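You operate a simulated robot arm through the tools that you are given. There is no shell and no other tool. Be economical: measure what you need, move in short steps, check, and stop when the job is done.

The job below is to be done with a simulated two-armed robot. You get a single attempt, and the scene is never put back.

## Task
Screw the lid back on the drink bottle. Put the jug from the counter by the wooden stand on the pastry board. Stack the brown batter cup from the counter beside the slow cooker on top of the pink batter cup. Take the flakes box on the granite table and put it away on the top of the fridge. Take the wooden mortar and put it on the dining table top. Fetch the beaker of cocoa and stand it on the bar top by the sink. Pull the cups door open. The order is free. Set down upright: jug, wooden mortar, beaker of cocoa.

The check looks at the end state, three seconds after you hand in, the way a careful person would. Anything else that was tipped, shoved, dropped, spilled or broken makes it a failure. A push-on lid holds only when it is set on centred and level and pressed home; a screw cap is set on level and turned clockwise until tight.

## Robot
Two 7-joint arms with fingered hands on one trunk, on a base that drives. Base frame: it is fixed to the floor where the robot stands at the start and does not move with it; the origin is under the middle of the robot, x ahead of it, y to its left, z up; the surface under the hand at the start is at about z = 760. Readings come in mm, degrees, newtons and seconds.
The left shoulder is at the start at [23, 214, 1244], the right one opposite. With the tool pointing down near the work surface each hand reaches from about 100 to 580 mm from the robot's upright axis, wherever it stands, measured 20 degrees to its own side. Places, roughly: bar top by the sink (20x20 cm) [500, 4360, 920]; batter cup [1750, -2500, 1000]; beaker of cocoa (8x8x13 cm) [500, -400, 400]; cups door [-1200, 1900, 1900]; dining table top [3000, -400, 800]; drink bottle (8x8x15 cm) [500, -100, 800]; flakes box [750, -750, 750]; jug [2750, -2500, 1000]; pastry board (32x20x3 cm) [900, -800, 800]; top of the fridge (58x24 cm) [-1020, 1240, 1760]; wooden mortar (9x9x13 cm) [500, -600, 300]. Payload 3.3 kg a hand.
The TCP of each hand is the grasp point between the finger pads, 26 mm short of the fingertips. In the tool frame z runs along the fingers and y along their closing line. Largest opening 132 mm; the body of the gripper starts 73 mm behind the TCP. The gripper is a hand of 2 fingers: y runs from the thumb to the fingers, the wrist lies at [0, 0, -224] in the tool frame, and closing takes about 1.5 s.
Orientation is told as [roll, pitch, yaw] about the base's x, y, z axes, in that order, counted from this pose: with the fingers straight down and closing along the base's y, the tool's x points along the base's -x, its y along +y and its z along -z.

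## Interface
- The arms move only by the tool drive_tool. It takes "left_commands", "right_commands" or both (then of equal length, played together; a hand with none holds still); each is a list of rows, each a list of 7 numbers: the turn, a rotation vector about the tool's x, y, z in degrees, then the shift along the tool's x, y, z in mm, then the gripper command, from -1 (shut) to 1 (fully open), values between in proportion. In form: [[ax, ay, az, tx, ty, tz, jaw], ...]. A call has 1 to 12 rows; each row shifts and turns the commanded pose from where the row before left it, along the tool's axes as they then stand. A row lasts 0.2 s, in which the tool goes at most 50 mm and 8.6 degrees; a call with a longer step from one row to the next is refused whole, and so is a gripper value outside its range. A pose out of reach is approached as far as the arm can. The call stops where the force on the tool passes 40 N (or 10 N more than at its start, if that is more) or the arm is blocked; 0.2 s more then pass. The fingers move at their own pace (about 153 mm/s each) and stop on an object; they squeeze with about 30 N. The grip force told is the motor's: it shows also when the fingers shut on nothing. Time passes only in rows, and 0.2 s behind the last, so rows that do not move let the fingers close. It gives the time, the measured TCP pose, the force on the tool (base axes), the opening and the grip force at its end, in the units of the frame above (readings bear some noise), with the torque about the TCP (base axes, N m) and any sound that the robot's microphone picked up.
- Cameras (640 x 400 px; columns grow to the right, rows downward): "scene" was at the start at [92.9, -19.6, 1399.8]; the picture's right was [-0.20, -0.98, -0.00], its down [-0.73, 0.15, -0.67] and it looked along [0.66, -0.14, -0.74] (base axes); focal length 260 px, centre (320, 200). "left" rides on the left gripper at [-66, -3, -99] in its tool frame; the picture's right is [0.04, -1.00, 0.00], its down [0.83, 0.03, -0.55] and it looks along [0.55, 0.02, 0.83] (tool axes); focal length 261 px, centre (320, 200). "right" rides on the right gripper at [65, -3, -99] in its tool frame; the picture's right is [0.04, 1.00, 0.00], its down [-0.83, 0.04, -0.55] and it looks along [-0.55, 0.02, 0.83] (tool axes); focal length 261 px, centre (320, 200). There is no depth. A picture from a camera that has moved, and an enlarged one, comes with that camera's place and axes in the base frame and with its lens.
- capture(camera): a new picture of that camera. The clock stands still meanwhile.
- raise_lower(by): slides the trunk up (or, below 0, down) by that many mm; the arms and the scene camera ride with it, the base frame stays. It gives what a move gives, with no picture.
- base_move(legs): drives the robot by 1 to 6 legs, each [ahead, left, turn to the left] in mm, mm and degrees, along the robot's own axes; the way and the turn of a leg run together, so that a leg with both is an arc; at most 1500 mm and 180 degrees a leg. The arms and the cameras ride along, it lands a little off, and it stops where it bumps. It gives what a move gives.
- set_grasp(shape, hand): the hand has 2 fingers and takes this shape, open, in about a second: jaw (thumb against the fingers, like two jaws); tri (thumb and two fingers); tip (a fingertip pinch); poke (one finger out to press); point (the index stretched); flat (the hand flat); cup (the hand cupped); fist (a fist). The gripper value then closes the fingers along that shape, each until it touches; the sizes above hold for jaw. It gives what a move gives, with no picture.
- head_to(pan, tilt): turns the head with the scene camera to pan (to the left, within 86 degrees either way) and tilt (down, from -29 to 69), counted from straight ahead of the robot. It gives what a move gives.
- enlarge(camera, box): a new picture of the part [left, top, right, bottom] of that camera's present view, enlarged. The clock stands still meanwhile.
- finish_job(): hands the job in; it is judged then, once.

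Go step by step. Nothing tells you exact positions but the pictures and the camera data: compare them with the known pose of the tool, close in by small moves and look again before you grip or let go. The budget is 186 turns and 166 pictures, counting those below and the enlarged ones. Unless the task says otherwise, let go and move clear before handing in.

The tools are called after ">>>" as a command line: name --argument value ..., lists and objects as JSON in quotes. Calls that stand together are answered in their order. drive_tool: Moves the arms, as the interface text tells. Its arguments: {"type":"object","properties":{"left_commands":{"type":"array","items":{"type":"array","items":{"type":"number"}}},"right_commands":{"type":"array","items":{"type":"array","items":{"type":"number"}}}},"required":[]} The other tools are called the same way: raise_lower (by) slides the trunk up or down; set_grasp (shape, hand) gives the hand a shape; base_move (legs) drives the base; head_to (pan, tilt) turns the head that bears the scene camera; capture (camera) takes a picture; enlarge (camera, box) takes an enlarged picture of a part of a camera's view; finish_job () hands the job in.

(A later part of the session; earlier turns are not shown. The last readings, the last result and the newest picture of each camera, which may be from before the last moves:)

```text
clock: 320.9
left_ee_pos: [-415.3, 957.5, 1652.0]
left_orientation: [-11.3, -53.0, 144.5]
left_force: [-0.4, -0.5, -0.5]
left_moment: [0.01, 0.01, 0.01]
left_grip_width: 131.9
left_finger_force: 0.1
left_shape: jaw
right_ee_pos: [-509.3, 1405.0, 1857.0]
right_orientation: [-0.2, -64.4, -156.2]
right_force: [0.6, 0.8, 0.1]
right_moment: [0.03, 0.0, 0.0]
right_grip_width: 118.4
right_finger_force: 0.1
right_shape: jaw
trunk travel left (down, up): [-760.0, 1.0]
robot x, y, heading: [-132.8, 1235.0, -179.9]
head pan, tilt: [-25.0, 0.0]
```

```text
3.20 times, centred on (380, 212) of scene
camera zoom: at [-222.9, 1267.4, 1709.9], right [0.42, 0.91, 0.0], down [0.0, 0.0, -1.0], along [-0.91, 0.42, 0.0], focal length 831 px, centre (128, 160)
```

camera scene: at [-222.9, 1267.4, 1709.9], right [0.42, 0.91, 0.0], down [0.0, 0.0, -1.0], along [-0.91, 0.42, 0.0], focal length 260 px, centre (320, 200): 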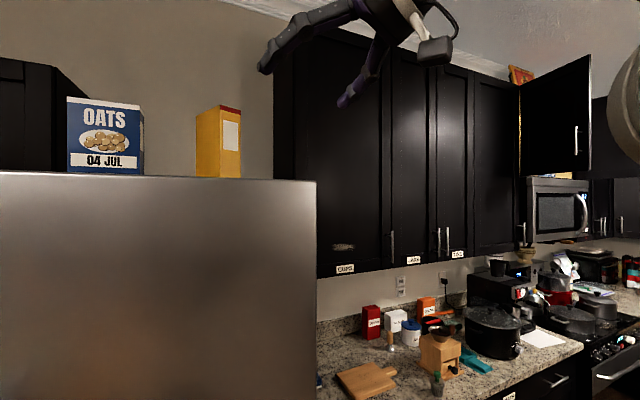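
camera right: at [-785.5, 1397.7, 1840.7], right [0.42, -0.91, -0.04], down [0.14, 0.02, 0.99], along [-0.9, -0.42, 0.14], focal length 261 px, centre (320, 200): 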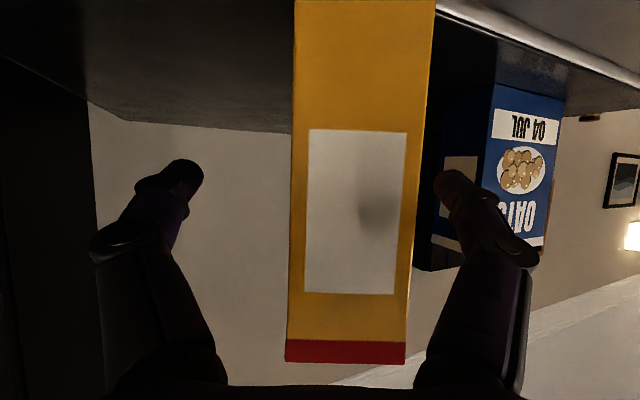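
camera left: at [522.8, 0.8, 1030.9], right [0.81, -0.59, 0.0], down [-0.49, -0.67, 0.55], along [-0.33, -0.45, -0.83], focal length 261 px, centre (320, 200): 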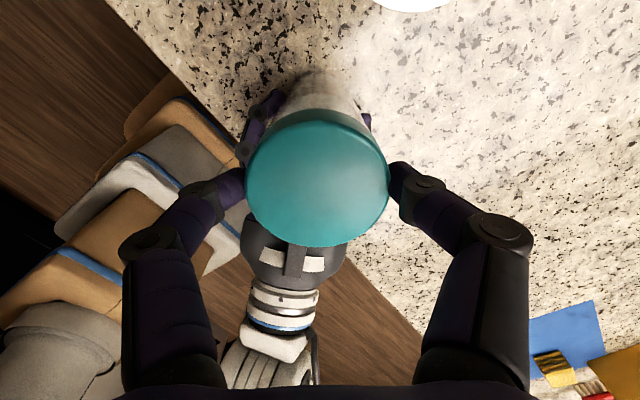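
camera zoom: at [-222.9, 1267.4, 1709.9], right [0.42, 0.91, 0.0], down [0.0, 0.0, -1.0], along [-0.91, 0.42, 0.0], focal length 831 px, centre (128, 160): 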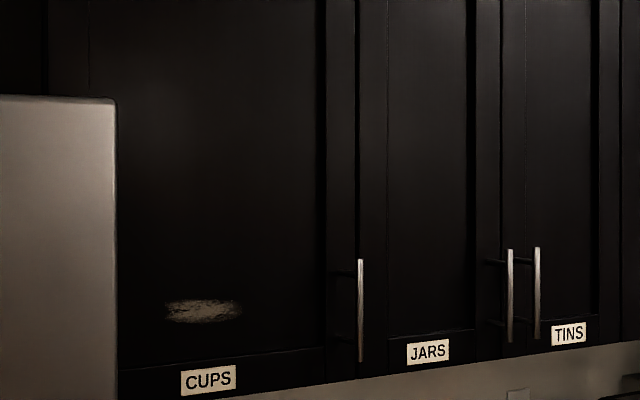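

The CUPS door is the left one: its vertical handle bar is at about [-1160, 2064], z 1425–1568, hinged on the fridge side. I strafe in front of it and lower the hand to handle height.

>>> base_move --legs '[[0, -808, 0]]'

>>> drive_tool --right_commands '[[0, 0, 0, 19.4, 0, 41.7, 1], [0, 0, 0, 19.4, 0, 41.7, 1], [0, 0, 0, 19.4, 0, 41.7, 1], [0, 0, 0, 19.4, 0, 41.7, 1], [0, 0, 0, 19.4, 0, 41.7, 1], [0, 0, 0, 19.4, 0, 41.7, 1], [0, 0, 0, 19.4, 0, 41.7, 1], [0, 0, 0, 19.4, 0, 41.7, 1], [0, 0, 0, 19.4, 0, 41.7, 1], [0, 0, 0, 19.4, 0, 41.7, 1]]'

>>> capture --camera "right"

>>> capture --camera "scene"

```text
clock: 325.3
left_ee_pos: [-415.5, 1771.0, 1651.6]
left_orientation: [-11.5, -52.9, 144.0]
left_force: [-0.9, -0.3, -0.3]
left_moment: [0.0, 0.03, 0.01]
left_grip_width: 131.8
left_finger_force: 0.0
left_shape: jaw
right_ee_pos: [-505.4, 2217.9, 1856.1]
right_orientation: [-0.3, -64.3, -156.5]
right_force: [-0.2, 0.7, 0.6]
right_moment: [-0.02, 0.04, -0.02]
right_grip_width: 118.6
right_finger_force: 0.1
right_shape: jaw
trunk travel left (down, up): [-760.0, 1.0]
robot x, y, heading: [-130.4, 2041.2, 179.6]
head pan, tilt: [-25.0, 0.0]
```

```text
clock: 327.5
left_ee_pos: [-417.1, 1771.6, 1651.5]
left_orientation: [-11.4, -52.9, 144.1]
left_force: [-0.6, -0.3, -1.1]
left_moment: [-0.01, -0.01, -0.01]
left_grip_width: 131.9
left_finger_force: 0.1
left_shape: jaw
right_ee_pos: [-745.9, 2124.1, 1501.4]
right_orientation: [3.5, -58.7, -160.9]
right_force: [-0.3, -0.1, 0.0]
right_moment: [-0.04, 0.0, 0.02]
right_grip_width: 132.1
right_finger_force: 0.1
right_shape: jaw
right hand out of reach, approached as far as the arm can: row 1, 2
trunk travel left (down, up): [-760.0, 1.0]
robot x, y, heading: [-128.4, 2049.6, 179.5]
head pan, tilt: [-25.0, 0.0]
```

```text
41 pictures are left
camera right: at [-636.4, 2172.1, 1496.0], right [0.4, -0.92, 0.0], down [0.04, 0.01, 1.0], along [-0.92, -0.4, 0.04], focal length 261 px, centre (320, 200)
```

right: 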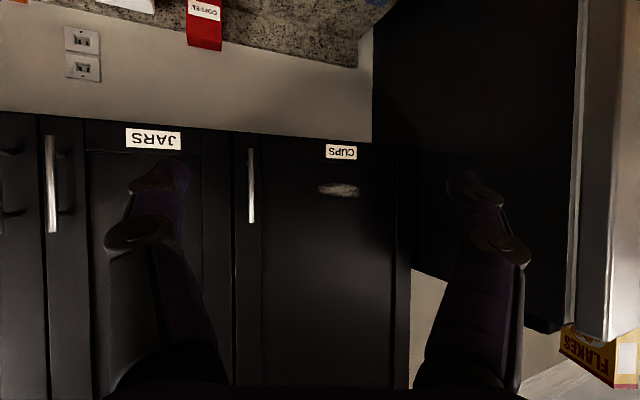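

```text
40 pictures are left
camera scene: at [-222.3, 2079.2, 1709.8], right [0.43, 0.9, 0.0], down [0.0, 0.0, -1.0], along [-0.9, 0.43, 0.0], focal length 260 px, centre (320, 200)
```

scene: 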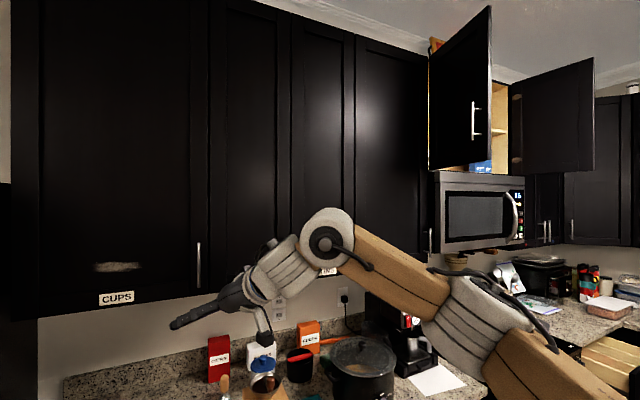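

Handle is at about [-1160, 2090], z≈1495. I approach to 60 mm short and check.

>>> base_move --legs '[[345, 5, 0]]'

>>> capture --camera "right"

```text
clock: 329.7
left_ee_pos: [-757.4, 1770.3, 1652.2]
left_orientation: [-11.3, -53.0, 143.6]
left_force: [0.6, 0.5, -0.2]
left_moment: [-0.02, -0.02, 0.03]
left_grip_width: 131.9
left_finger_force: 0.1
left_shape: jaw
right_ee_pos: [-1083.8, 2126.1, 1501.3]
right_orientation: [3.4, -58.8, -161.2]
right_force: [-0.2, -0.3, 0.5]
right_moment: [0.02, -0.03, -0.04]
right_grip_width: 131.8
right_finger_force: 0.1
right_shape: jaw
trunk travel left (down, up): [-760.0, 1.0]
robot x, y, heading: [-471.9, 2042.2, 179.4]
head pan, tilt: [-25.0, 0.0]
```

```text
39 pictures are left
camera right: at [-975.8, 2173.0, 1496.7], right [0.39, -0.92, 0.0], down [0.04, 0.01, 1.0], along [-0.92, -0.39, 0.04], focal length 261 px, centre (320, 200)
```

right: 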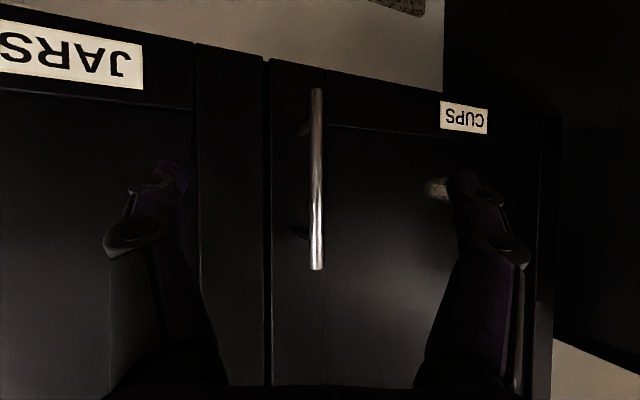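

>>> drive_tool --right_commands '[[0, 0, 0, -13.5, 0, 22.2, 1], [0, 0, 0, -13.5, 0, 22.2, 1], [0, 0, 0, -13.5, 0, 22.2, 1], [0, 0, 0, 0, 0, 0, 0.3], [0, 0, 0, 0, 0, 0, -0.4], [0, 0, 0, 0, 0, 0, -1], [0, 0, 0, 0, 0, 0, -1], [0, 0, 0, 0, 0, 0, -1]]'

>>> capture --camera "right"

```text
clock: 331.5
left_ee_pos: [-757.5, 1771.9, 1651.6]
left_orientation: [-11.3, -52.9, 143.8]
left_force: [0.3, 0.2, -0.6]
left_moment: [-0.01, 0.01, 0.0]
left_grip_width: 131.9
left_finger_force: 0.0
left_shape: jaw
right_ee_pos: [-1155.5, 2095.7, 1501.1]
right_orientation: [3.5, -58.8, -161.0]
right_force: [2.2, 0.5, -1.7]
right_moment: [0.02, -0.08, 0.03]
right_grip_width: 0.0
right_finger_force: 30.2
right_shape: jaw
trunk travel left (down, up): [-760.0, 1.0]
robot x, y, heading: [-471.1, 2042.2, 179.4]
head pan, tilt: [-25.0, 0.0]
```

```text
38 pictures are left
camera right: at [-1047.1, 2143.6, 1496.8], right [0.39, -0.92, 0.0], down [0.04, 0.01, 1.0], along [-0.92, -0.39, 0.04], focal length 261 px, centre (320, 200)
```

right: 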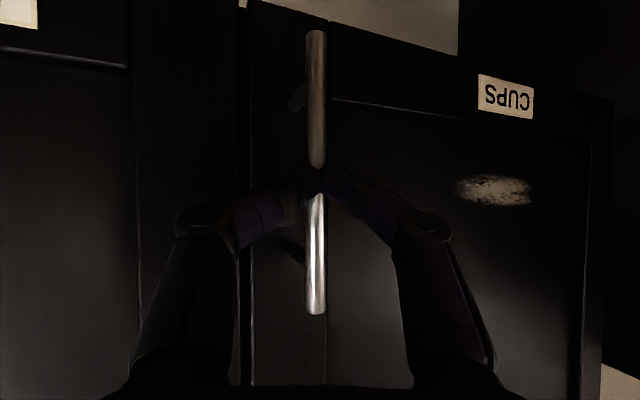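

The fingers appear closed on the bar. I test by pulling back along the first part of the arc.

>>> base_move --legs '[[-60, 8, 0]]'

>>> capture --camera "right"

```text
clock: 332.5
left_ee_pos: [-696.0, 1761.2, 1651.2]
left_orientation: [-11.2, -53.1, 143.7]
left_force: [-0.5, 0.0, -0.1]
left_moment: [0.02, 0.01, 0.01]
left_grip_width: 131.7
left_finger_force: 0.1
left_shape: jaw
right_ee_pos: [-1093.6, 2088.2, 1503.6]
right_orientation: [3.4, -58.7, -161.0]
right_force: [1.1, 1.3, -5.6]
right_moment: [-0.03, -0.07, -0.1]
right_grip_width: 0.1
right_finger_force: 30.3
right_shape: jaw
trunk travel left (down, up): [-760.0, 1.0]
robot x, y, heading: [-409.2, 2036.6, 179.2]
head pan, tilt: [-25.0, 0.0]
```

```text
37 pictures are left
camera right: at [-985.0, 2134.6, 1496.9], right [0.39, -0.92, 0.0], down [0.04, 0.01, 1.0], along [-0.92, -0.39, 0.04], focal length 261 px, centre (320, 200)
```

right: 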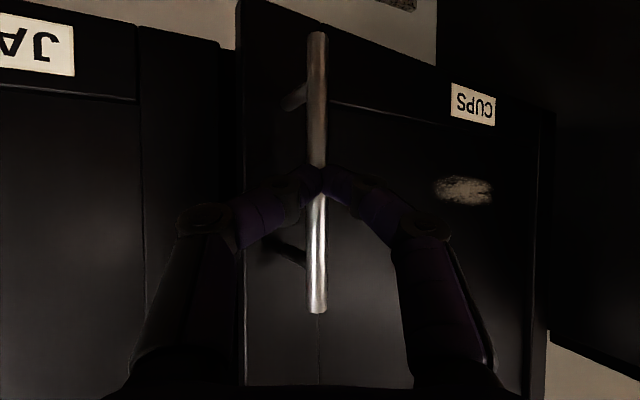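

The door is moving with the hand. I continue pulling along the arc.

>>> base_move --legs '[[-133, 50, 0], [-112, 87, 0]]'

>>> capture --camera "scene"

```text
clock: 334.8
left_ee_pos: [-455.1, 1622.6, 1652.1]
left_orientation: [-11.3, -53.0, 143.8]
left_force: [-0.1, -0.6, 0.0]
left_moment: [0.0, -0.06, 0.04]
left_grip_width: 132.1
left_finger_force: 0.1
left_shape: jaw
right_ee_pos: [-852.1, 1948.7, 1501.6]
right_orientation: [3.7, -58.7, -161.1]
right_force: [-1.1, -0.2, 0.3]
right_moment: [0.0, 0.0, 0.0]
right_grip_width: 0.1
right_finger_force: 29.9
right_shape: jaw
trunk travel left (down, up): [-760.0, 1.0]
robot x, y, heading: [-171.0, 1893.8, 179.1]
head pan, tilt: [-25.0, 0.0]
```

```text
36 pictures are left
camera scene: at [-258.2, 1929.9, 1709.8], right [0.43, 0.9, 0.0], down [0.0, 0.0, -1.0], along [-0.9, 0.43, 0.0], focal length 260 px, centre (320, 200)
```

scene: 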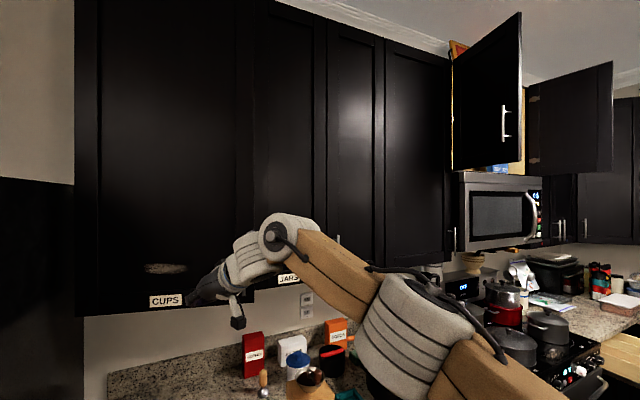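

>>> enlarge --camera "scene" --box '[60, 200, 340, 340]'

>>> capture --camera "right"

```text
2.29 times, centred on (200, 270) of scene
camera zoom: at [-258.2, 1929.9, 1709.8], right [0.43, 0.9, 0.0], down [0.0, 0.0, -1.0], along [-0.9, 0.43, 0.0], focal length 594 px, centre (594, 40)
```

zoom: 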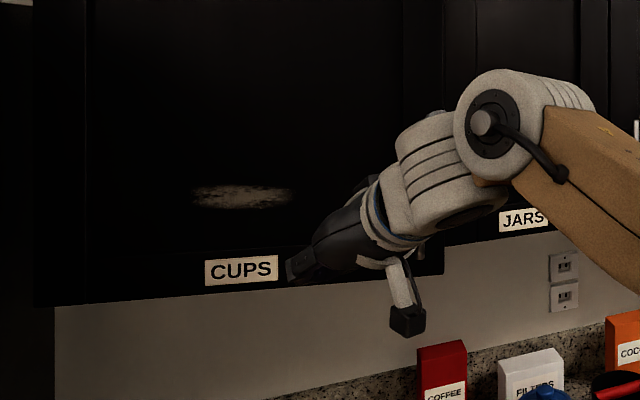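

```text
34 pictures are left
camera right: at [-743.5, 1995.4, 1495.6], right [0.39, -0.92, 0.0], down [0.04, 0.01, 1.0], along [-0.92, -0.39, 0.04], focal length 261 px, centre (320, 200)
```

right: 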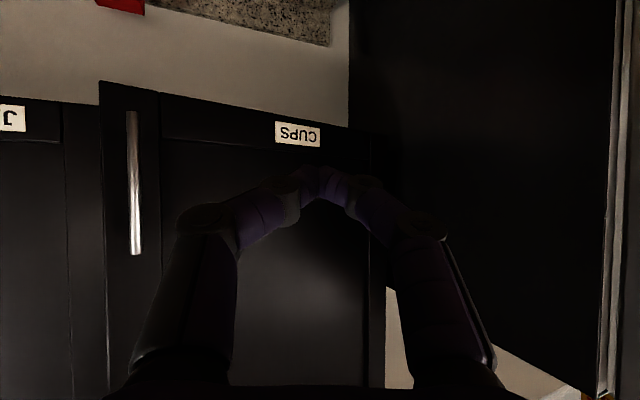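

The grip slipped off, but the door is ajar about 13°. I'll go around its free edge and push it open from inside with the closed fingers: strafe right, turn 25° left, approach.

>>> base_move --legs '[[0, -535, 0], [0, 0, 25.9], [236, -110, 0]]'

>>> capture --camera "right"

>>> capture --camera "scene"

```text
clock: 340.7
left_ee_pos: [-565.3, 2049.9, 1650.3]
left_orientation: [-11.3, -53.0, 170.1]
left_force: [0.0, 0.4, -0.4]
left_moment: [0.04, 0.02, 0.02]
left_grip_width: 131.8
left_finger_force: 0.1
left_shape: jaw
right_ee_pos: [-1065.8, 2165.5, 1500.8]
right_orientation: [3.3, -58.7, -134.7]
right_force: [-0.4, -0.2, 0.1]
right_moment: [0.0, -0.02, 0.02]
right_grip_width: 0.0
right_finger_force: 29.6
right_shape: jaw
trunk travel left (down, up): [-760.0, 1.0]
robot x, y, heading: [-428.6, 2419.7, -154.6]
head pan, tilt: [-25.0, 0.0]
```

```text
33 pictures are left
camera right: at [-989.7, 2255.9, 1496.3], right [0.76, -0.65, 0.0], down [0.03, 0.03, 1.0], along [-0.65, -0.76, 0.04], focal length 261 px, centre (320, 200)
```

right: 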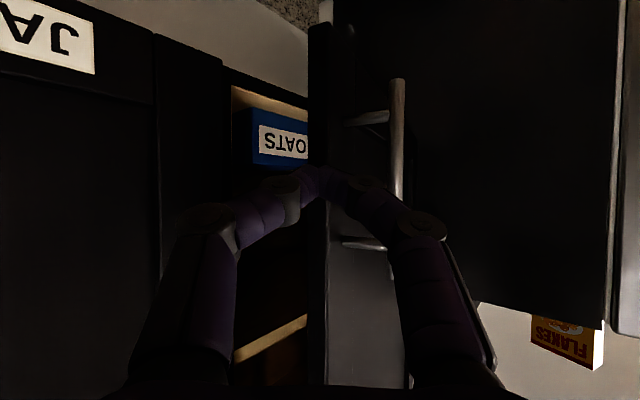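

```text
32 pictures are left
camera scene: at [-526.9, 2411.3, 1709.9], right [-0.01, 1.0, 0.0], down [0.0, 0.0, -1.0], along [-1.0, -0.01, 0.0], focal length 260 px, centre (320, 200)
```

scene: 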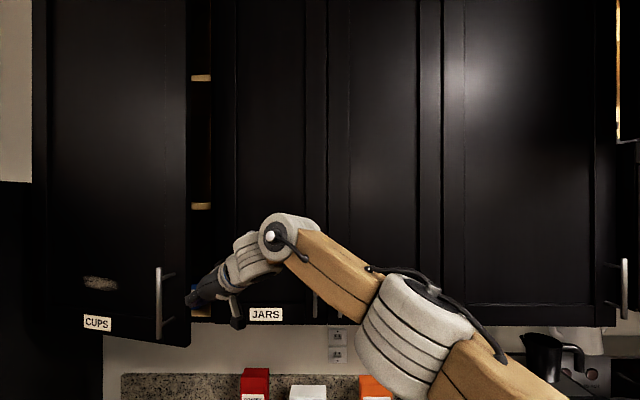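

I see the opening clearly. I thread the closed fingers around the door's free edge with the arm.

>>> drive_tool --right_commands '[[0, 0, 0, -10.5, -32, 17.3, -1], [0, 0, 0, -10.5, -32, 17.3, -1], [0, 0, 0, -11.7, 16, 19.2, -1], [0, 0, 0, -11.7, 16, 19.2, -1], [0, 0, 0, 0, 0, 0, -1]]'

>>> capture --camera "right"

```text
clock: 341.9
left_ee_pos: [-566.2, 2049.8, 1651.4]
left_orientation: [-11.4, -53.0, 170.1]
left_force: [0.0, -0.3, -0.1]
left_moment: [0.0, 0.02, 0.03]
left_grip_width: 131.9
left_finger_force: 0.1
left_shape: jaw
right_ee_pos: [-1075.6, 2167.5, 1500.5]
right_orientation: [3.5, -58.7, -134.8]
right_force: [0.2, 0.0, 0.1]
right_moment: [-0.02, 0.0, -0.02]
right_grip_width: 0.0
right_finger_force: 30.4
right_shape: jaw
right hand out of reach, approached as far as the arm can: row 1, 2, 3, 4
trunk travel left (down, up): [-760.0, 1.0]
robot x, y, heading: [-427.6, 2419.7, -154.4]
head pan, tilt: [-25.0, 0.0]
```

```text
31 pictures are left
camera right: at [-999.8, 2257.7, 1495.8], right [0.76, -0.65, 0.0], down [0.03, 0.03, 1.0], along [-0.65, -0.76, 0.04], focal length 261 px, centre (320, 200)
```

right: 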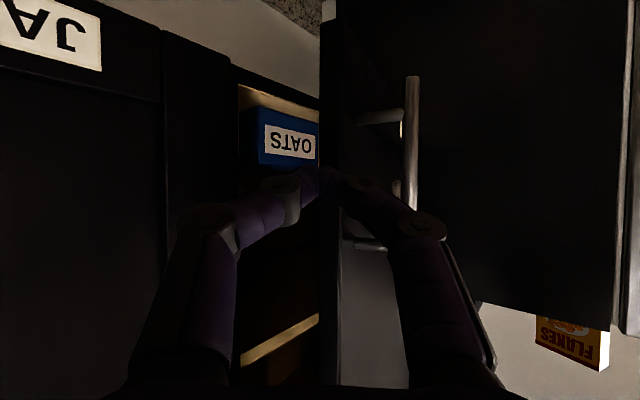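

The arm is at its reach; I use the base for the threading instead.

>>> base_move --legs '[[56, -38, 0], [28, 48, 0]]'

>>> capture --camera "right"

```text
clock: 343.4
left_ee_pos: [-637.5, 2004.2, 1652.7]
left_orientation: [-11.4, -53.0, 170.1]
left_force: [0.4, 0.6, 0.0]
left_moment: [0.03, -0.02, 0.02]
left_grip_width: 131.8
left_finger_force: 0.1
left_shape: jaw
right_ee_pos: [-1146.0, 2122.2, 1499.9]
right_orientation: [3.5, -58.7, -134.8]
right_force: [0.0, 0.2, -0.1]
right_moment: [0.03, 0.0, 0.03]
right_grip_width: 0.0
right_finger_force: 30.1
right_shape: jaw
trunk travel left (down, up): [-760.0, 1.0]
robot x, y, heading: [-500.7, 2373.3, -154.4]
head pan, tilt: [-25.0, 0.0]
```

```text
30 pictures are left
camera right: at [-1070.0, 2211.2, 1495.8], right [0.76, -0.65, 0.0], down [0.03, 0.03, 1.0], along [-0.65, -0.76, 0.04], focal length 261 px, centre (320, 200)
```

right: 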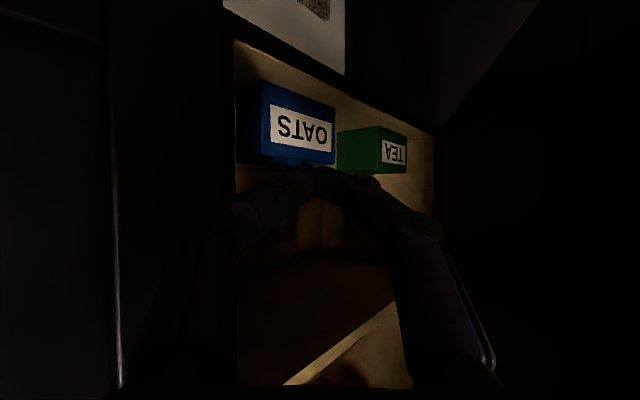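

The fingers are inside the opening. Now I sweep the door open along the arc with the base.

>>> base_move --legs '[[-114, 123, 0], [-55, 158, 0], [3, 157, 0], [40, 120, 0]]'

>>> capture --camera "scene"

```text
clock: 347.8
left_ee_pos: [-279.7, 1557.4, 1652.1]
left_orientation: [-11.2, -53.0, 170.1]
left_force: [-0.4, 0.5, 0.2]
left_moment: [-0.01, -0.01, -0.03]
left_grip_width: 131.8
left_finger_force: 0.1
left_shape: jaw
right_ee_pos: [-788.7, 1672.7, 1501.5]
right_orientation: [3.5, -58.7, -134.7]
right_force: [0.8, -0.6, 0.3]
right_moment: [0.0, -0.01, 0.02]
right_grip_width: 0.1
right_finger_force: 30.2
right_shape: jaw
trunk travel left (down, up): [-760.0, 1.0]
robot x, y, heading: [-142.8, 1927.8, -154.3]
head pan, tilt: [-25.0, 0.0]
```

```text
29 pictures are left
camera scene: at [-241.1, 1918.1, 1709.9], right [-0.01, 1.0, 0.0], down [0.0, 0.0, -1.0], along [-1.0, -0.01, 0.0], focal length 260 px, centre (320, 200)
```

scene: 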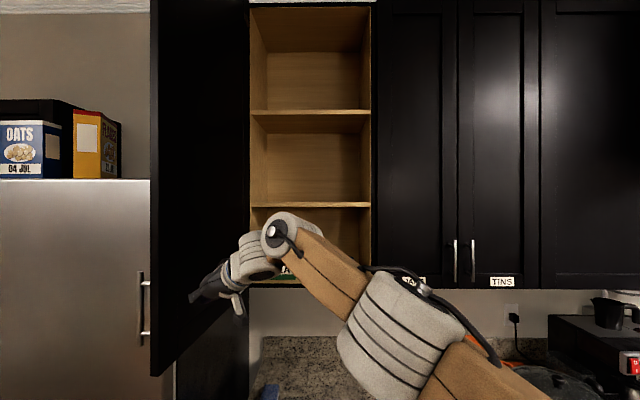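

The CUPS door stands open about 80°. I withdraw and drive back to the granite table's front for the beaker.

>>> base_move --legs '[[-140, -61, 0], [-271, 130, 0], [0, 0, 77.2], [0, 0, 77.1], [-650, 0, 0]]'

>>> base_move --legs '[[0, -1300, 0], [0, -1150, 0]]'

```text
clock: 360.7
left_ee_pos: [-113.8, 2324.1, 1651.4]
left_orientation: [-11.3, -53.1, -36.0]
left_force: [0.6, 0.3, -0.3]
left_moment: [0.03, 0.01, 0.02]
left_grip_width: 131.9
left_finger_force: 0.0
left_shape: jaw
right_ee_pos: [291.8, 1996.1, 1499.6]
right_orientation: [3.5, -58.8, 19.2]
right_force: [-0.3, -0.7, 0.7]
right_moment: [-0.02, -0.04, -0.01]
right_grip_width: 0.0
right_finger_force: 29.9
right_shape: jaw
trunk travel left (down, up): [-760.0, 1.0]
robot x, y, heading: [-402.5, 2055.1, -0.2]
head pan, tilt: [-25.0, 0.0]
```

```text
clock: 372.8
left_ee_pos: [-176.0, -149.3, 1652.5]
left_orientation: [-11.4, -53.0, -38.7]
left_force: [-0.4, -0.8, -0.5]
left_moment: [-0.05, -0.01, -0.01]
left_grip_width: 131.7
left_finger_force: 0.1
left_shape: jaw
right_ee_pos: [213.2, -497.0, 1500.3]
right_orientation: [3.5, -58.8, 16.3]
right_force: [-0.2, -0.3, -0.1]
right_moment: [0.03, -0.01, -0.01]
right_grip_width: 0.0
right_finger_force: 30.1
right_shape: jaw
trunk travel left (down, up): [-760.0, 1.0]
robot x, y, heading: [-475.4, -408.1, -3.0]
head pan, tilt: [-25.0, 0.0]
```

>>> drive_tool --right_commands '[[0, 0, 0, 42.4, 0, 9.8, 0], [0, 0, 0, 42.4, 0, 9.8, 0.7], [0, 0, 0, 42.4, 0, 9.8, 0.7], [0, 0, 0, 42.4, 0, 9.8, 0.7], [0, 0, 0, 42.4, 0, 9.8, 0.7], [0, 0, 0, 42.4, 0, 9.8, 0.7], [0, 0, 0, 42.4, 0, 9.8, 0.7], [0, 0, 0, 42.4, 0, 9.8, 0.7], [0, 0, 0, 42.4, 0, 9.8, 0.7], [0, 0, 0, 42.4, 0, 9.8, 0.7], [0, 0, 0, 42.4, 0, 9.8, 0.7]]'

>>> raise_lower --by -400

>>> raise_lower --by -283

>>> head_to --pan 0 --tilt 40

>>> capture --camera "right"

```text
clock: 375.1
left_ee_pos: [-178.3, -148.0, 1651.1]
left_orientation: [-11.3, -53.0, -38.7]
left_force: [-0.1, 0.5, 0.3]
left_moment: [0.03, -0.01, 0.03]
left_grip_width: 132.0
left_finger_force: 0.1
left_shape: jaw
right_ee_pos: [66.7, -536.1, 1047.0]
right_orientation: [3.4, -58.8, 16.5]
right_force: [0.0, -0.2, -0.4]
right_moment: [0.01, -0.01, 0.02]
right_grip_width: 112.1
right_finger_force: 0.1
right_shape: jaw
trunk travel left (down, up): [-760.0, 1.0]
robot x, y, heading: [-478.8, -407.8, -3.5]
head pan, tilt: [-25.0, 0.0]
```

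```text
clock: 379.0
left_ee_pos: [-161.2, -150.4, 1239.9]
left_orientation: [-13.7, -51.0, -37.0]
left_force: [-0.3, 0.5, 0.9]
left_moment: [0.02, -0.01, 0.02]
left_grip_width: 131.9
left_finger_force: 0.1
left_shape: jaw
right_ee_pos: [67.7, -534.1, 646.4]
right_orientation: [3.4, -58.7, 16.4]
right_force: [-0.4, -0.3, 0.9]
right_moment: [0.01, -0.01, 0.01]
right_grip_width: 112.2
right_finger_force: 0.1
right_shape: jaw
trunk travel left (down, up): [-360.0, 401.0]
robot x, y, heading: [-474.5, -406.1, -3.3]
head pan, tilt: [-25.0, 0.0]
```

```text
clock: 381.8
left_ee_pos: [-78.5, -155.4, 879.5]
left_orientation: [-23.9, -38.6, -29.7]
left_force: [-0.5, -1.1, 0.9]
left_moment: [0.03, 0.01, 0.04]
left_grip_width: 131.8
left_finger_force: 0.0
left_shape: jaw
right_ee_pos: [67.3, -533.8, 364.2]
right_orientation: [3.3, -58.8, 16.4]
right_force: [0.0, 1.0, -0.1]
right_moment: [-0.02, 0.01, 0.03]
right_grip_width: 112.0
right_finger_force: 0.0
right_shape: jaw
trunk travel left (down, up): [-77.0, 684.0]
robot x, y, heading: [-474.5, -411.6, -3.3]
head pan, tilt: [-25.0, 0.0]
```

```text
clock: 382.9
left_ee_pos: [-78.7, -156.3, 879.6]
left_orientation: [-24.0, -38.5, -29.7]
left_force: [0.8, 0.2, -0.2]
left_moment: [0.03, 0.03, -0.01]
left_grip_width: 132.2
left_finger_force: 0.1
left_shape: jaw
right_ee_pos: [67.8, -534.8, 363.6]
right_orientation: [3.6, -58.8, 16.3]
right_force: [0.4, 0.0, 0.7]
right_moment: [0.0, 0.0, -0.02]
right_grip_width: 111.8
right_finger_force: 0.1
right_shape: jaw
trunk travel left (down, up): [-77.0, 684.0]
robot x, y, heading: [-475.5, -411.5, -3.2]
head pan, tilt: [0.0, 40.0]
```

```text
28 pictures are left
camera right: at [-43.6, -575.9, 358.5], right [-0.35, 0.94, 0.0], down [-0.04, -0.01, 1.0], along [0.94, 0.35, 0.04], focal length 261 px, centre (320, 200)
```

right: 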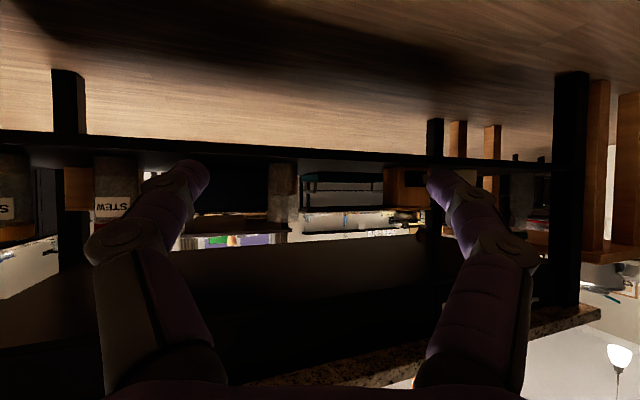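

Beaker at about [524, -449]. I tuck the left hand up a little and drive in to pre-grasp.

>>> drive_tool --left_commands '[[0, 0, 0, 0, 0, -40, 1], [0, 0, 0, 0, 0, -40, 1], [0, 0, 0, 0, 0, -40, 1]]'

>>> base_move --legs '[[336, 64, 0]]'

>>> capture --camera "right"

```text
clock: 383.7
left_ee_pos: [-77.0, -155.9, 879.8]
left_orientation: [-23.9, -38.6, -29.7]
left_force: [0.6, 0.2, -0.1]
left_moment: [0.01, 0.0, -0.04]
left_grip_width: 132.0
left_finger_force: 0.1
left_shape: jaw
left hand out of reach, approached as far as the arm can: row 1, 2, 3
right_ee_pos: [66.7, -534.4, 363.4]
right_orientation: [3.5, -58.8, 16.3]
right_force: [0.8, -0.2, 0.2]
right_moment: [-0.02, -0.02, -0.01]
right_grip_width: 111.9
right_finger_force: 0.0
right_shape: jaw
trunk travel left (down, up): [-77.0, 684.0]
robot x, y, heading: [-478.0, -411.0, -3.3]
head pan, tilt: [0.0, 40.0]
```

```text
clock: 386.0
left_ee_pos: [270.2, -117.2, 880.4]
left_orientation: [-23.9, -38.6, -30.4]
left_force: [-0.1, 0.2, 0.8]
left_moment: [-0.01, -0.03, 0.01]
left_grip_width: 132.0
left_finger_force: 0.1
left_shape: jaw
right_ee_pos: [412.4, -497.7, 364.5]
right_orientation: [3.5, -58.8, 15.7]
right_force: [0.9, 0.4, 0.2]
right_moment: [-0.02, 0.03, -0.01]
right_grip_width: 112.1
right_finger_force: 0.1
right_shape: jaw
trunk travel left (down, up): [-77.0, 684.0]
robot x, y, heading: [-128.5, -362.8, -3.7]
head pan, tilt: [0.0, 40.0]
```

```text
27 pictures are left
camera right: at [299.9, -538.7, 358.5], right [-0.34, 0.94, 0.0], down [-0.04, -0.01, 1.0], along [0.94, 0.34, 0.04], focal length 261 px, centre (320, 200)
```

right: 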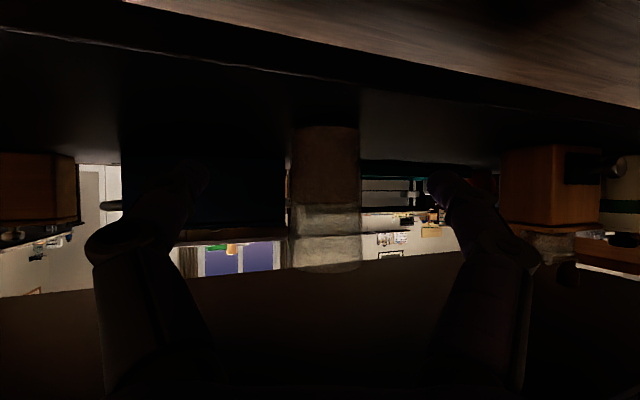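

Beaker is centred, 116 mm ahead. I drive in and grip.

>>> base_move --legs '[[104, 51, 0]]'

>>> capture --camera "right"

```text
clock: 387.2
left_ee_pos: [379.3, -74.5, 879.4]
left_orientation: [-23.9, -38.5, -30.3]
left_force: [0.0, 0.7, -0.3]
left_moment: [0.0, -0.04, 0.03]
left_grip_width: 131.7
left_finger_force: 0.0
left_shape: jaw
right_ee_pos: [519.9, -453.3, 363.1]
right_orientation: [3.5, -58.7, 15.8]
right_force: [-0.8, 0.6, -0.3]
right_moment: [0.0, 0.01, 0.0]
right_grip_width: 111.9
right_finger_force: 0.0
right_shape: jaw
trunk travel left (down, up): [-77.0, 684.0]
robot x, y, heading: [-19.1, -323.4, -3.8]
head pan, tilt: [0.0, 40.0]
```

```text
26 pictures are left
camera right: at [409.0, -494.1, 358.5], right [-0.34, 0.94, 0.0], down [-0.04, -0.01, 1.0], along [0.94, 0.34, 0.04], focal length 261 px, centre (320, 200)
```

right: 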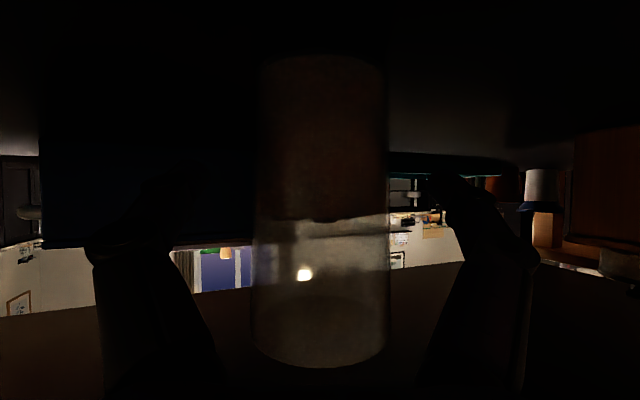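

>>> drive_tool --right_commands '[[0, 0, 0, 0, 0, 3, 0.3], [0, 0, 0, 0, 0, 0, 0], [0, 0, 0, 0, 0, 0, -0.4], [0, 0, 0, 0, 0, 0, -1], [0, 0, 0, 0, 0, 0, -1], [0, 0, 0, 0, 0, 0, -1]]'

>>> raise_lower --by 30

>>> base_move --legs '[[-230, -100, 0], [-160, 0, 0]]'

>>> capture --camera "scene"

```text
clock: 388.6
left_ee_pos: [379.4, -73.4, 879.4]
left_orientation: [-23.9, -38.6, -30.2]
left_force: [0.5, -1.2, 0.0]
left_moment: [-0.02, 0.04, -0.03]
left_grip_width: 131.9
left_finger_force: 0.0
left_shape: jaw
right_ee_pos: [522.1, -453.5, 361.8]
right_orientation: [3.5, -58.7, 15.9]
right_force: [-0.6, -0.1, 0.8]
right_moment: [-0.06, -0.02, -0.02]
right_grip_width: 62.1
right_finger_force: 29.9
right_shape: jaw
trunk travel left (down, up): [-77.0, 684.0]
robot x, y, heading: [-21.0, -318.5, -3.8]
head pan, tilt: [0.0, 40.0]
```

```text
clock: 389.3
left_ee_pos: [379.7, -73.9, 908.8]
left_orientation: [-23.9, -38.5, -30.4]
left_force: [0.1, -0.1, -0.9]
left_moment: [0.03, -0.01, 0.02]
left_grip_width: 131.9
left_finger_force: 0.0
left_shape: jaw
right_ee_pos: [522.6, -453.6, 391.0]
right_orientation: [3.4, -58.7, 15.8]
right_force: [-0.1, -0.2, -3.2]
right_moment: [0.0, 0.02, -0.01]
right_grip_width: 62.1
right_finger_force: 30.1
right_shape: jaw
trunk travel left (down, up): [-107.0, 654.0]
robot x, y, heading: [-22.7, -322.6, -4.1]
head pan, tilt: [0.0, 40.0]
```

```text
clock: 392.2
left_ee_pos: [-15.8, -147.1, 910.2]
left_orientation: [-23.8, -38.6, -30.3]
left_force: [-0.1, -0.1, -0.5]
left_moment: [-0.01, -0.01, -0.01]
left_grip_width: 131.9
left_finger_force: 0.1
left_shape: jaw
right_ee_pos: [127.4, -525.9, 391.3]
right_orientation: [3.5, -58.7, 15.8]
right_force: [0.3, -0.6, -3.2]
right_moment: [-0.01, 0.03, 0.01]
right_grip_width: 62.0
right_finger_force: 29.8
right_shape: jaw
trunk travel left (down, up): [-107.0, 654.0]
robot x, y, heading: [-416.0, -395.4, -3.6]
head pan, tilt: [0.0, 40.0]
```

```text
25 pictures are left
camera scene: at [-230.3, -410.9, 985.7], right [-0.06, -1.0, 0.0], down [-0.64, 0.04, -0.77], along [0.76, -0.05, -0.64], focal length 260 px, centre (320, 200)
```

scene: 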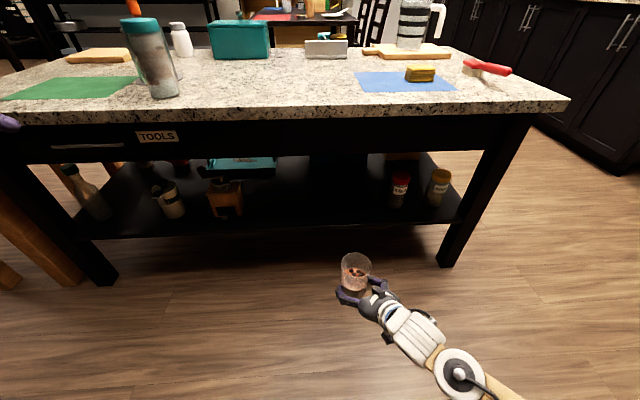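

The cocoa beaker is held upright. I raise it and drive along +y toward the sink bar.

>>> raise_lower --by 400

>>> raise_lower --by 250

>>> base_move --legs '[[0, 0, 3.6], [140, 0, 0], [0, 1400, 0], [0, 1400, 0]]'

>>> head_to --pan 55 --tilt 25

>>> capture --camera "scene"

```text
clock: 396.0
left_ee_pos: [-17.1, -146.8, 1310.3]
left_orientation: [-23.9, -38.7, -30.2]
left_force: [-0.3, 0.8, -0.4]
left_moment: [0.02, 0.02, 0.02]
left_grip_width: 131.9
left_finger_force: 0.1
left_shape: jaw
right_ee_pos: [128.1, -526.3, 790.6]
right_orientation: [3.5, -58.8, 16.0]
right_force: [-0.4, -0.4, -3.0]
right_moment: [-0.01, 0.02, -0.04]
right_grip_width: 62.3
right_finger_force: 30.1
right_shape: jaw
trunk travel left (down, up): [-507.0, 254.0]
robot x, y, heading: [-415.9, -389.8, -3.6]
head pan, tilt: [0.0, 40.0]
```

```text
clock: 398.6
left_ee_pos: [-15.6, -147.4, 1559.0]
left_orientation: [-24.0, -38.6, -30.2]
left_force: [-0.4, -0.4, 0.4]
left_moment: [-0.01, -0.02, 0.04]
left_grip_width: 131.8
left_finger_force: 0.1
left_shape: jaw
right_ee_pos: [128.3, -525.3, 1042.2]
right_orientation: [3.4, -58.7, 15.9]
right_force: [1.1, -1.2, -3.0]
right_moment: [0.0, 0.06, 0.0]
right_grip_width: 62.2
right_finger_force: 30.2
right_shape: jaw
trunk travel left (down, up): [-757.0, 4.0]
robot x, y, heading: [-417.2, -393.5, -3.7]
head pan, tilt: [0.0, 40.0]
```

```text
clock: 413.5
left_ee_pos: [115.1, 2673.0, 1561.0]
left_orientation: [-24.0, -38.7, -26.1]
left_force: [-0.2, -0.1, -0.6]
left_moment: [-0.03, 0.04, 0.02]
left_grip_width: 131.9
left_finger_force: 0.0
left_shape: jaw
right_ee_pos: [286.1, 2306.5, 1041.5]
right_orientation: [3.5, -58.6, 19.9]
right_force: [-0.2, 0.0, -2.8]
right_moment: [-0.03, 0.05, 0.02]
right_grip_width: 62.2
right_finger_force: 29.9
right_shape: jaw
trunk travel left (down, up): [-757.0, 4.0]
robot x, y, heading: [-266.3, 2396.6, 0.2]
head pan, tilt: [0.0, 40.0]
```

```text
clock: 414.7
left_ee_pos: [115.1, 2673.2, 1559.6]
left_orientation: [-23.8, -38.6, -26.2]
left_force: [0.0, 0.5, 0.5]
left_moment: [-0.04, -0.02, 0.0]
left_grip_width: 131.7
left_finger_force: 0.1
left_shape: jaw
right_ee_pos: [285.4, 2307.3, 1041.8]
right_orientation: [3.5, -58.8, 20.0]
right_force: [-0.1, -0.3, -2.9]
right_moment: [-0.01, 0.03, 0.0]
right_grip_width: 62.3
right_finger_force: 30.2
right_shape: jaw
trunk travel left (down, up): [-757.0, 4.0]
robot x, y, heading: [-265.8, 2397.0, 0.2]
head pan, tilt: [55.0, 25.0]
```

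```text
24 pictures are left
camera scene: at [-202.8, 2469.6, 1666.4], right [0.82, -0.57, 0.0], down [-0.24, -0.35, -0.91], along [0.52, 0.75, -0.42], focal length 260 px, centre (320, 200)
```

scene: 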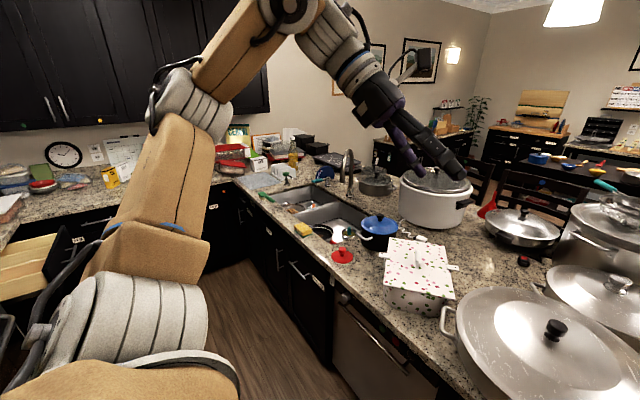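

I see the sink counter crowded with pots; the target spot [500, 4360] projects near pixel (258, 181), beyond the sink. I zoom there.

>>> enlarge --camera "scene" --box '[200, 125, 400, 265]'

```text
2.86 times, centred on (300, 195) of scene
camera zoom: at [-202.8, 2469.6, 1666.4], right [0.82, -0.57, 0.0], down [-0.24, -0.35, -0.91], along [0.52, 0.75, -0.42], focal length 742 px, centre (377, 214)
```

zoom: 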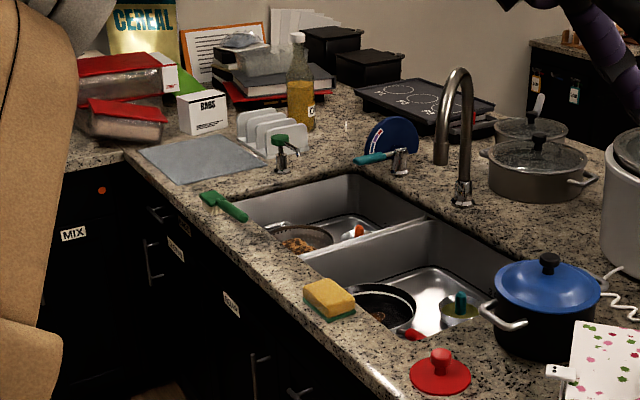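

The grey mat beside the sink (x 403–680, y 4250–4555) is the target spot. I raise and extend the arm a little, then drive there and turn 45° left.

>>> drive_tool --right_commands '[[0, 0, 0, -43.7, 0, 0, -1], [0, 0, 0, -43.7, 0, 0, -1], [0, 0, 0, -43.7, 0, 0, -1], [0, 0, 0, -43.7, 0, 0, -1], [0, 0, 0, 0, 0, 0, -1]]'

>>> base_move --legs '[[0, 750, 0], [0, 700, 0]]'

>>> head_to --pan 35 --tilt 40

>>> capture --camera "scene"

```text
clock: 415.9
left_ee_pos: [115.5, 2673.1, 1559.5]
left_orientation: [-23.9, -38.6, -26.1]
left_force: [0.0, 1.0, 0.6]
left_moment: [0.05, 0.01, 0.0]
left_grip_width: 131.9
left_finger_force: 0.0
left_shape: jaw
right_ee_pos: [371.3, 2336.6, 1192.4]
right_orientation: [3.5, -58.7, 20.0]
right_force: [-0.6, -1.0, -3.0]
right_moment: [0.0, 0.05, -0.01]
right_grip_width: 62.3
right_finger_force: 29.7
right_shape: jaw
trunk travel left (down, up): [-757.0, 4.0]
robot x, y, heading: [-264.5, 2399.0, 0.3]
head pan, tilt: [55.0, 25.0]
```

```text
clock: 423.4
left_ee_pos: [120.2, 4114.0, 1560.4]
left_orientation: [-24.0, -38.6, -26.7]
left_force: [-0.1, -0.7, 0.0]
left_moment: [0.02, -0.03, -0.04]
left_grip_width: 131.8
left_finger_force: 0.1
left_shape: jaw
right_ee_pos: [373.2, 3774.6, 1191.8]
right_orientation: [3.5, -58.7, 19.3]
right_force: [0.2, 0.2, -2.2]
right_moment: [0.0, 0.03, 0.02]
right_grip_width: 62.3
right_finger_force: 30.0
right_shape: jaw
trunk travel left (down, up): [-757.0, 4.0]
robot x, y, heading: [-266.6, 3840.4, -0.1]
head pan, tilt: [55.0, 25.0]
```

```text
clock: 424.2
left_ee_pos: [120.5, 4114.2, 1561.0]
left_orientation: [-23.9, -38.6, -26.8]
left_force: [0.8, 0.0, -0.4]
left_moment: [-0.03, 0.04, 0.01]
left_grip_width: 131.7
left_finger_force: 0.0
left_shape: jaw
right_ee_pos: [374.0, 3775.2, 1192.0]
right_orientation: [3.6, -58.7, 19.5]
right_force: [-0.2, 0.2, -2.7]
right_moment: [-0.03, 0.07, 0.01]
right_grip_width: 62.2
right_finger_force: 29.8
right_shape: jaw
trunk travel left (down, up): [-757.0, 4.0]
robot x, y, heading: [-264.1, 3843.8, -0.2]
head pan, tilt: [35.0, 40.0]
```

```text
22 pictures are left
camera scene: at [-182.9, 3886.3, 1643.2], right [0.57, -0.82, 0.0], down [-0.53, -0.37, -0.77], along [0.63, 0.44, -0.64], focal length 260 px, centre (320, 200)
```

scene: 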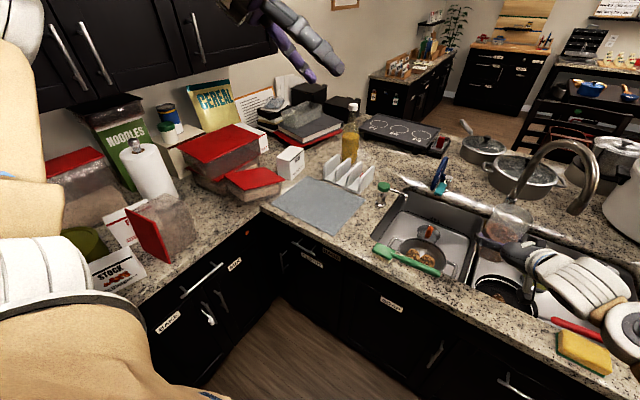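

Mat centre is about [520, 4375]. I turn 40° left and move so the beaker comes over it.

>>> base_move --legs '[[0, 0, 40.2], [283, -30, 0]]'

>>> head_to --pan 0 --tilt 45

>>> capture --camera "scene"

```text
clock: 428.1
left_ee_pos: [90.5, 4457.1, 1560.0]
left_orientation: [-23.9, -38.7, 13.6]
left_force: [0.1, 0.4, 0.0]
left_moment: [0.0, 0.03, 0.04]
left_grip_width: 131.9
left_finger_force: 0.0
left_shape: jaw
right_ee_pos: [502.9, 4362.2, 1191.6]
right_orientation: [3.5, -58.8, 59.6]
right_force: [0.1, 0.0, -3.9]
right_moment: [-0.04, -0.01, -0.01]
right_grip_width: 62.2
right_finger_force: 30.2
right_shape: jaw
trunk travel left (down, up): [-757.0, 4.0]
robot x, y, heading: [-24.5, 3998.6, 40.4]
head pan, tilt: [35.0, 40.0]
```

```text
clock: 429.1
left_ee_pos: [89.7, 4457.0, 1559.8]
left_orientation: [-24.0, -38.6, 13.5]
left_force: [-0.6, -0.7, -0.5]
left_moment: [0.0, 0.02, -0.03]
left_grip_width: 132.1
left_finger_force: 0.0
left_shape: jaw
right_ee_pos: [502.5, 4361.3, 1191.9]
right_orientation: [3.5, -58.7, 59.6]
right_force: [0.1, 0.5, -2.1]
right_moment: [-0.02, 0.01, -0.02]
right_grip_width: 62.1
right_finger_force: 29.7
right_shape: jaw
trunk travel left (down, up): [-757.0, 4.0]
robot x, y, heading: [-29.1, 4000.2, 40.2]
head pan, tilt: [0.0, 45.0]
```

```text
21 pictures are left
camera scene: at [43.9, 4056.2, 1635.9], right [0.64, -0.76, 0.0], down [-0.54, -0.46, -0.71], along [0.54, 0.46, -0.71], focal length 260 px, centre (320, 200)
```

scene: 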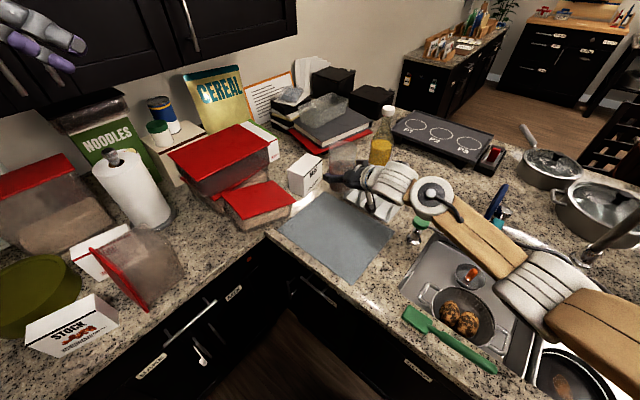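

The beaker is right above the mat's centre. I lower the trunk, keeping it level.

>>> raise_lower --by -190

>>> capture --camera "right"

```text
clock: 431.2
left_ee_pos: [90.0, 4456.5, 1369.5]
left_orientation: [-24.0, -38.6, 13.7]
left_force: [-0.4, -0.4, 0.0]
left_moment: [0.01, 0.05, -0.02]
left_grip_width: 132.0
left_finger_force: 0.1
left_shape: jaw
right_ee_pos: [501.9, 4360.4, 1001.3]
right_orientation: [3.5, -58.8, 59.8]
right_force: [0.3, 0.2, -2.3]
right_moment: [-0.05, 0.01, 0.01]
right_grip_width: 62.3
right_finger_force: 30.0
right_shape: jaw
trunk travel left (down, up): [-567.0, 194.0]
robot x, y, heading: [-26.1, 3998.1, 40.1]
head pan, tilt: [0.0, 45.0]
```

```text
20 pictures are left
camera right: at [450.0, 4254.9, 997.1], right [-0.9, 0.44, 0.0], down [-0.02, -0.04, 1.0], along [0.44, 0.9, 0.04], focal length 261 px, centre (320, 200)
```

right: 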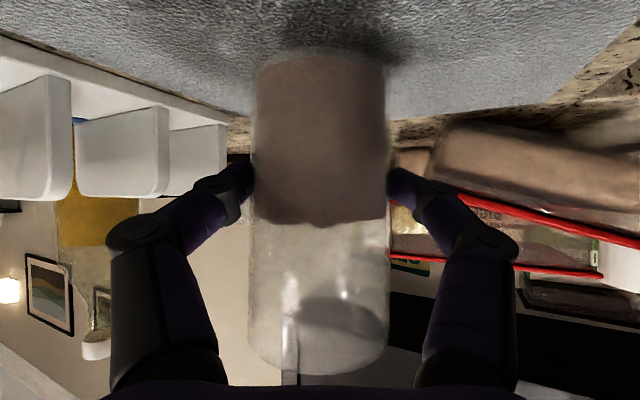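

>>> drive_tool --right_commands '[[0, 0, 0, 3.4, 0, 2.1, -1], [0, 0, 0, 2.6, 0, 1.6, -1], [0, 0, 0, 1.7, 0, 1, -1], [0, 0, 0, 1.7, 0, 1, -1], [0, 0, 0, 0, 0, 0, -1]]'

>>> drive_tool --right_commands '[[0, 0, 0, 1.7, 0, 1, -1], [0, 0, 0, 1.7, 0, 1, -1], [0, 0, 0, 1.7, 0, 1, -1], [0, 0, 0, 0, 0, 0, -1]]'

>>> capture --camera "right"

```text
clock: 432.4
left_ee_pos: [89.0, 4456.2, 1369.4]
left_orientation: [-23.8, -38.6, 13.6]
left_force: [0.6, 0.4, -0.8]
left_moment: [-0.03, 0.01, -0.02]
left_grip_width: 131.7
left_finger_force: 0.1
left_shape: jaw
right_ee_pos: [501.1, 4361.9, 990.9]
right_orientation: [3.6, -58.7, 59.7]
right_force: [0.0, -0.1, -3.8]
right_moment: [-0.04, 0.02, -0.05]
right_grip_width: 62.2
right_finger_force: 30.0
right_shape: jaw
trunk travel left (down, up): [-567.0, 194.0]
robot x, y, heading: [-24.8, 4001.2, 40.4]
head pan, tilt: [0.0, 45.0]
```

```text
clock: 433.4
left_ee_pos: [89.0, 4456.9, 1371.2]
left_orientation: [-23.9, -38.6, 13.6]
left_force: [0.2, 0.2, 0.5]
left_moment: [0.03, -0.01, 0.02]
left_grip_width: 132.0
left_finger_force: 0.1
left_shape: jaw
right_ee_pos: [501.5, 4360.5, 985.1]
right_orientation: [3.5, -58.8, 59.7]
right_force: [0.4, -1.1, 2.1]
right_moment: [-0.02, -0.12, -0.02]
right_grip_width: 62.2
right_finger_force: 29.6
right_shape: jaw
trunk travel left (down, up): [-567.0, 194.0]
robot x, y, heading: [-24.9, 4004.0, 40.2]
head pan, tilt: [0.0, 45.0]
```

```text
19 pictures are left
camera right: at [449.6, 4254.9, 980.6], right [-0.9, 0.44, 0.0], down [-0.02, -0.04, 1.0], along [0.44, 0.9, 0.04], focal length 261 px, centre (320, 200)
```

right: 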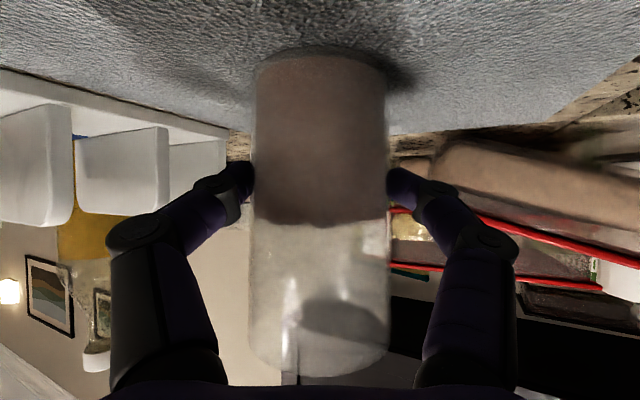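

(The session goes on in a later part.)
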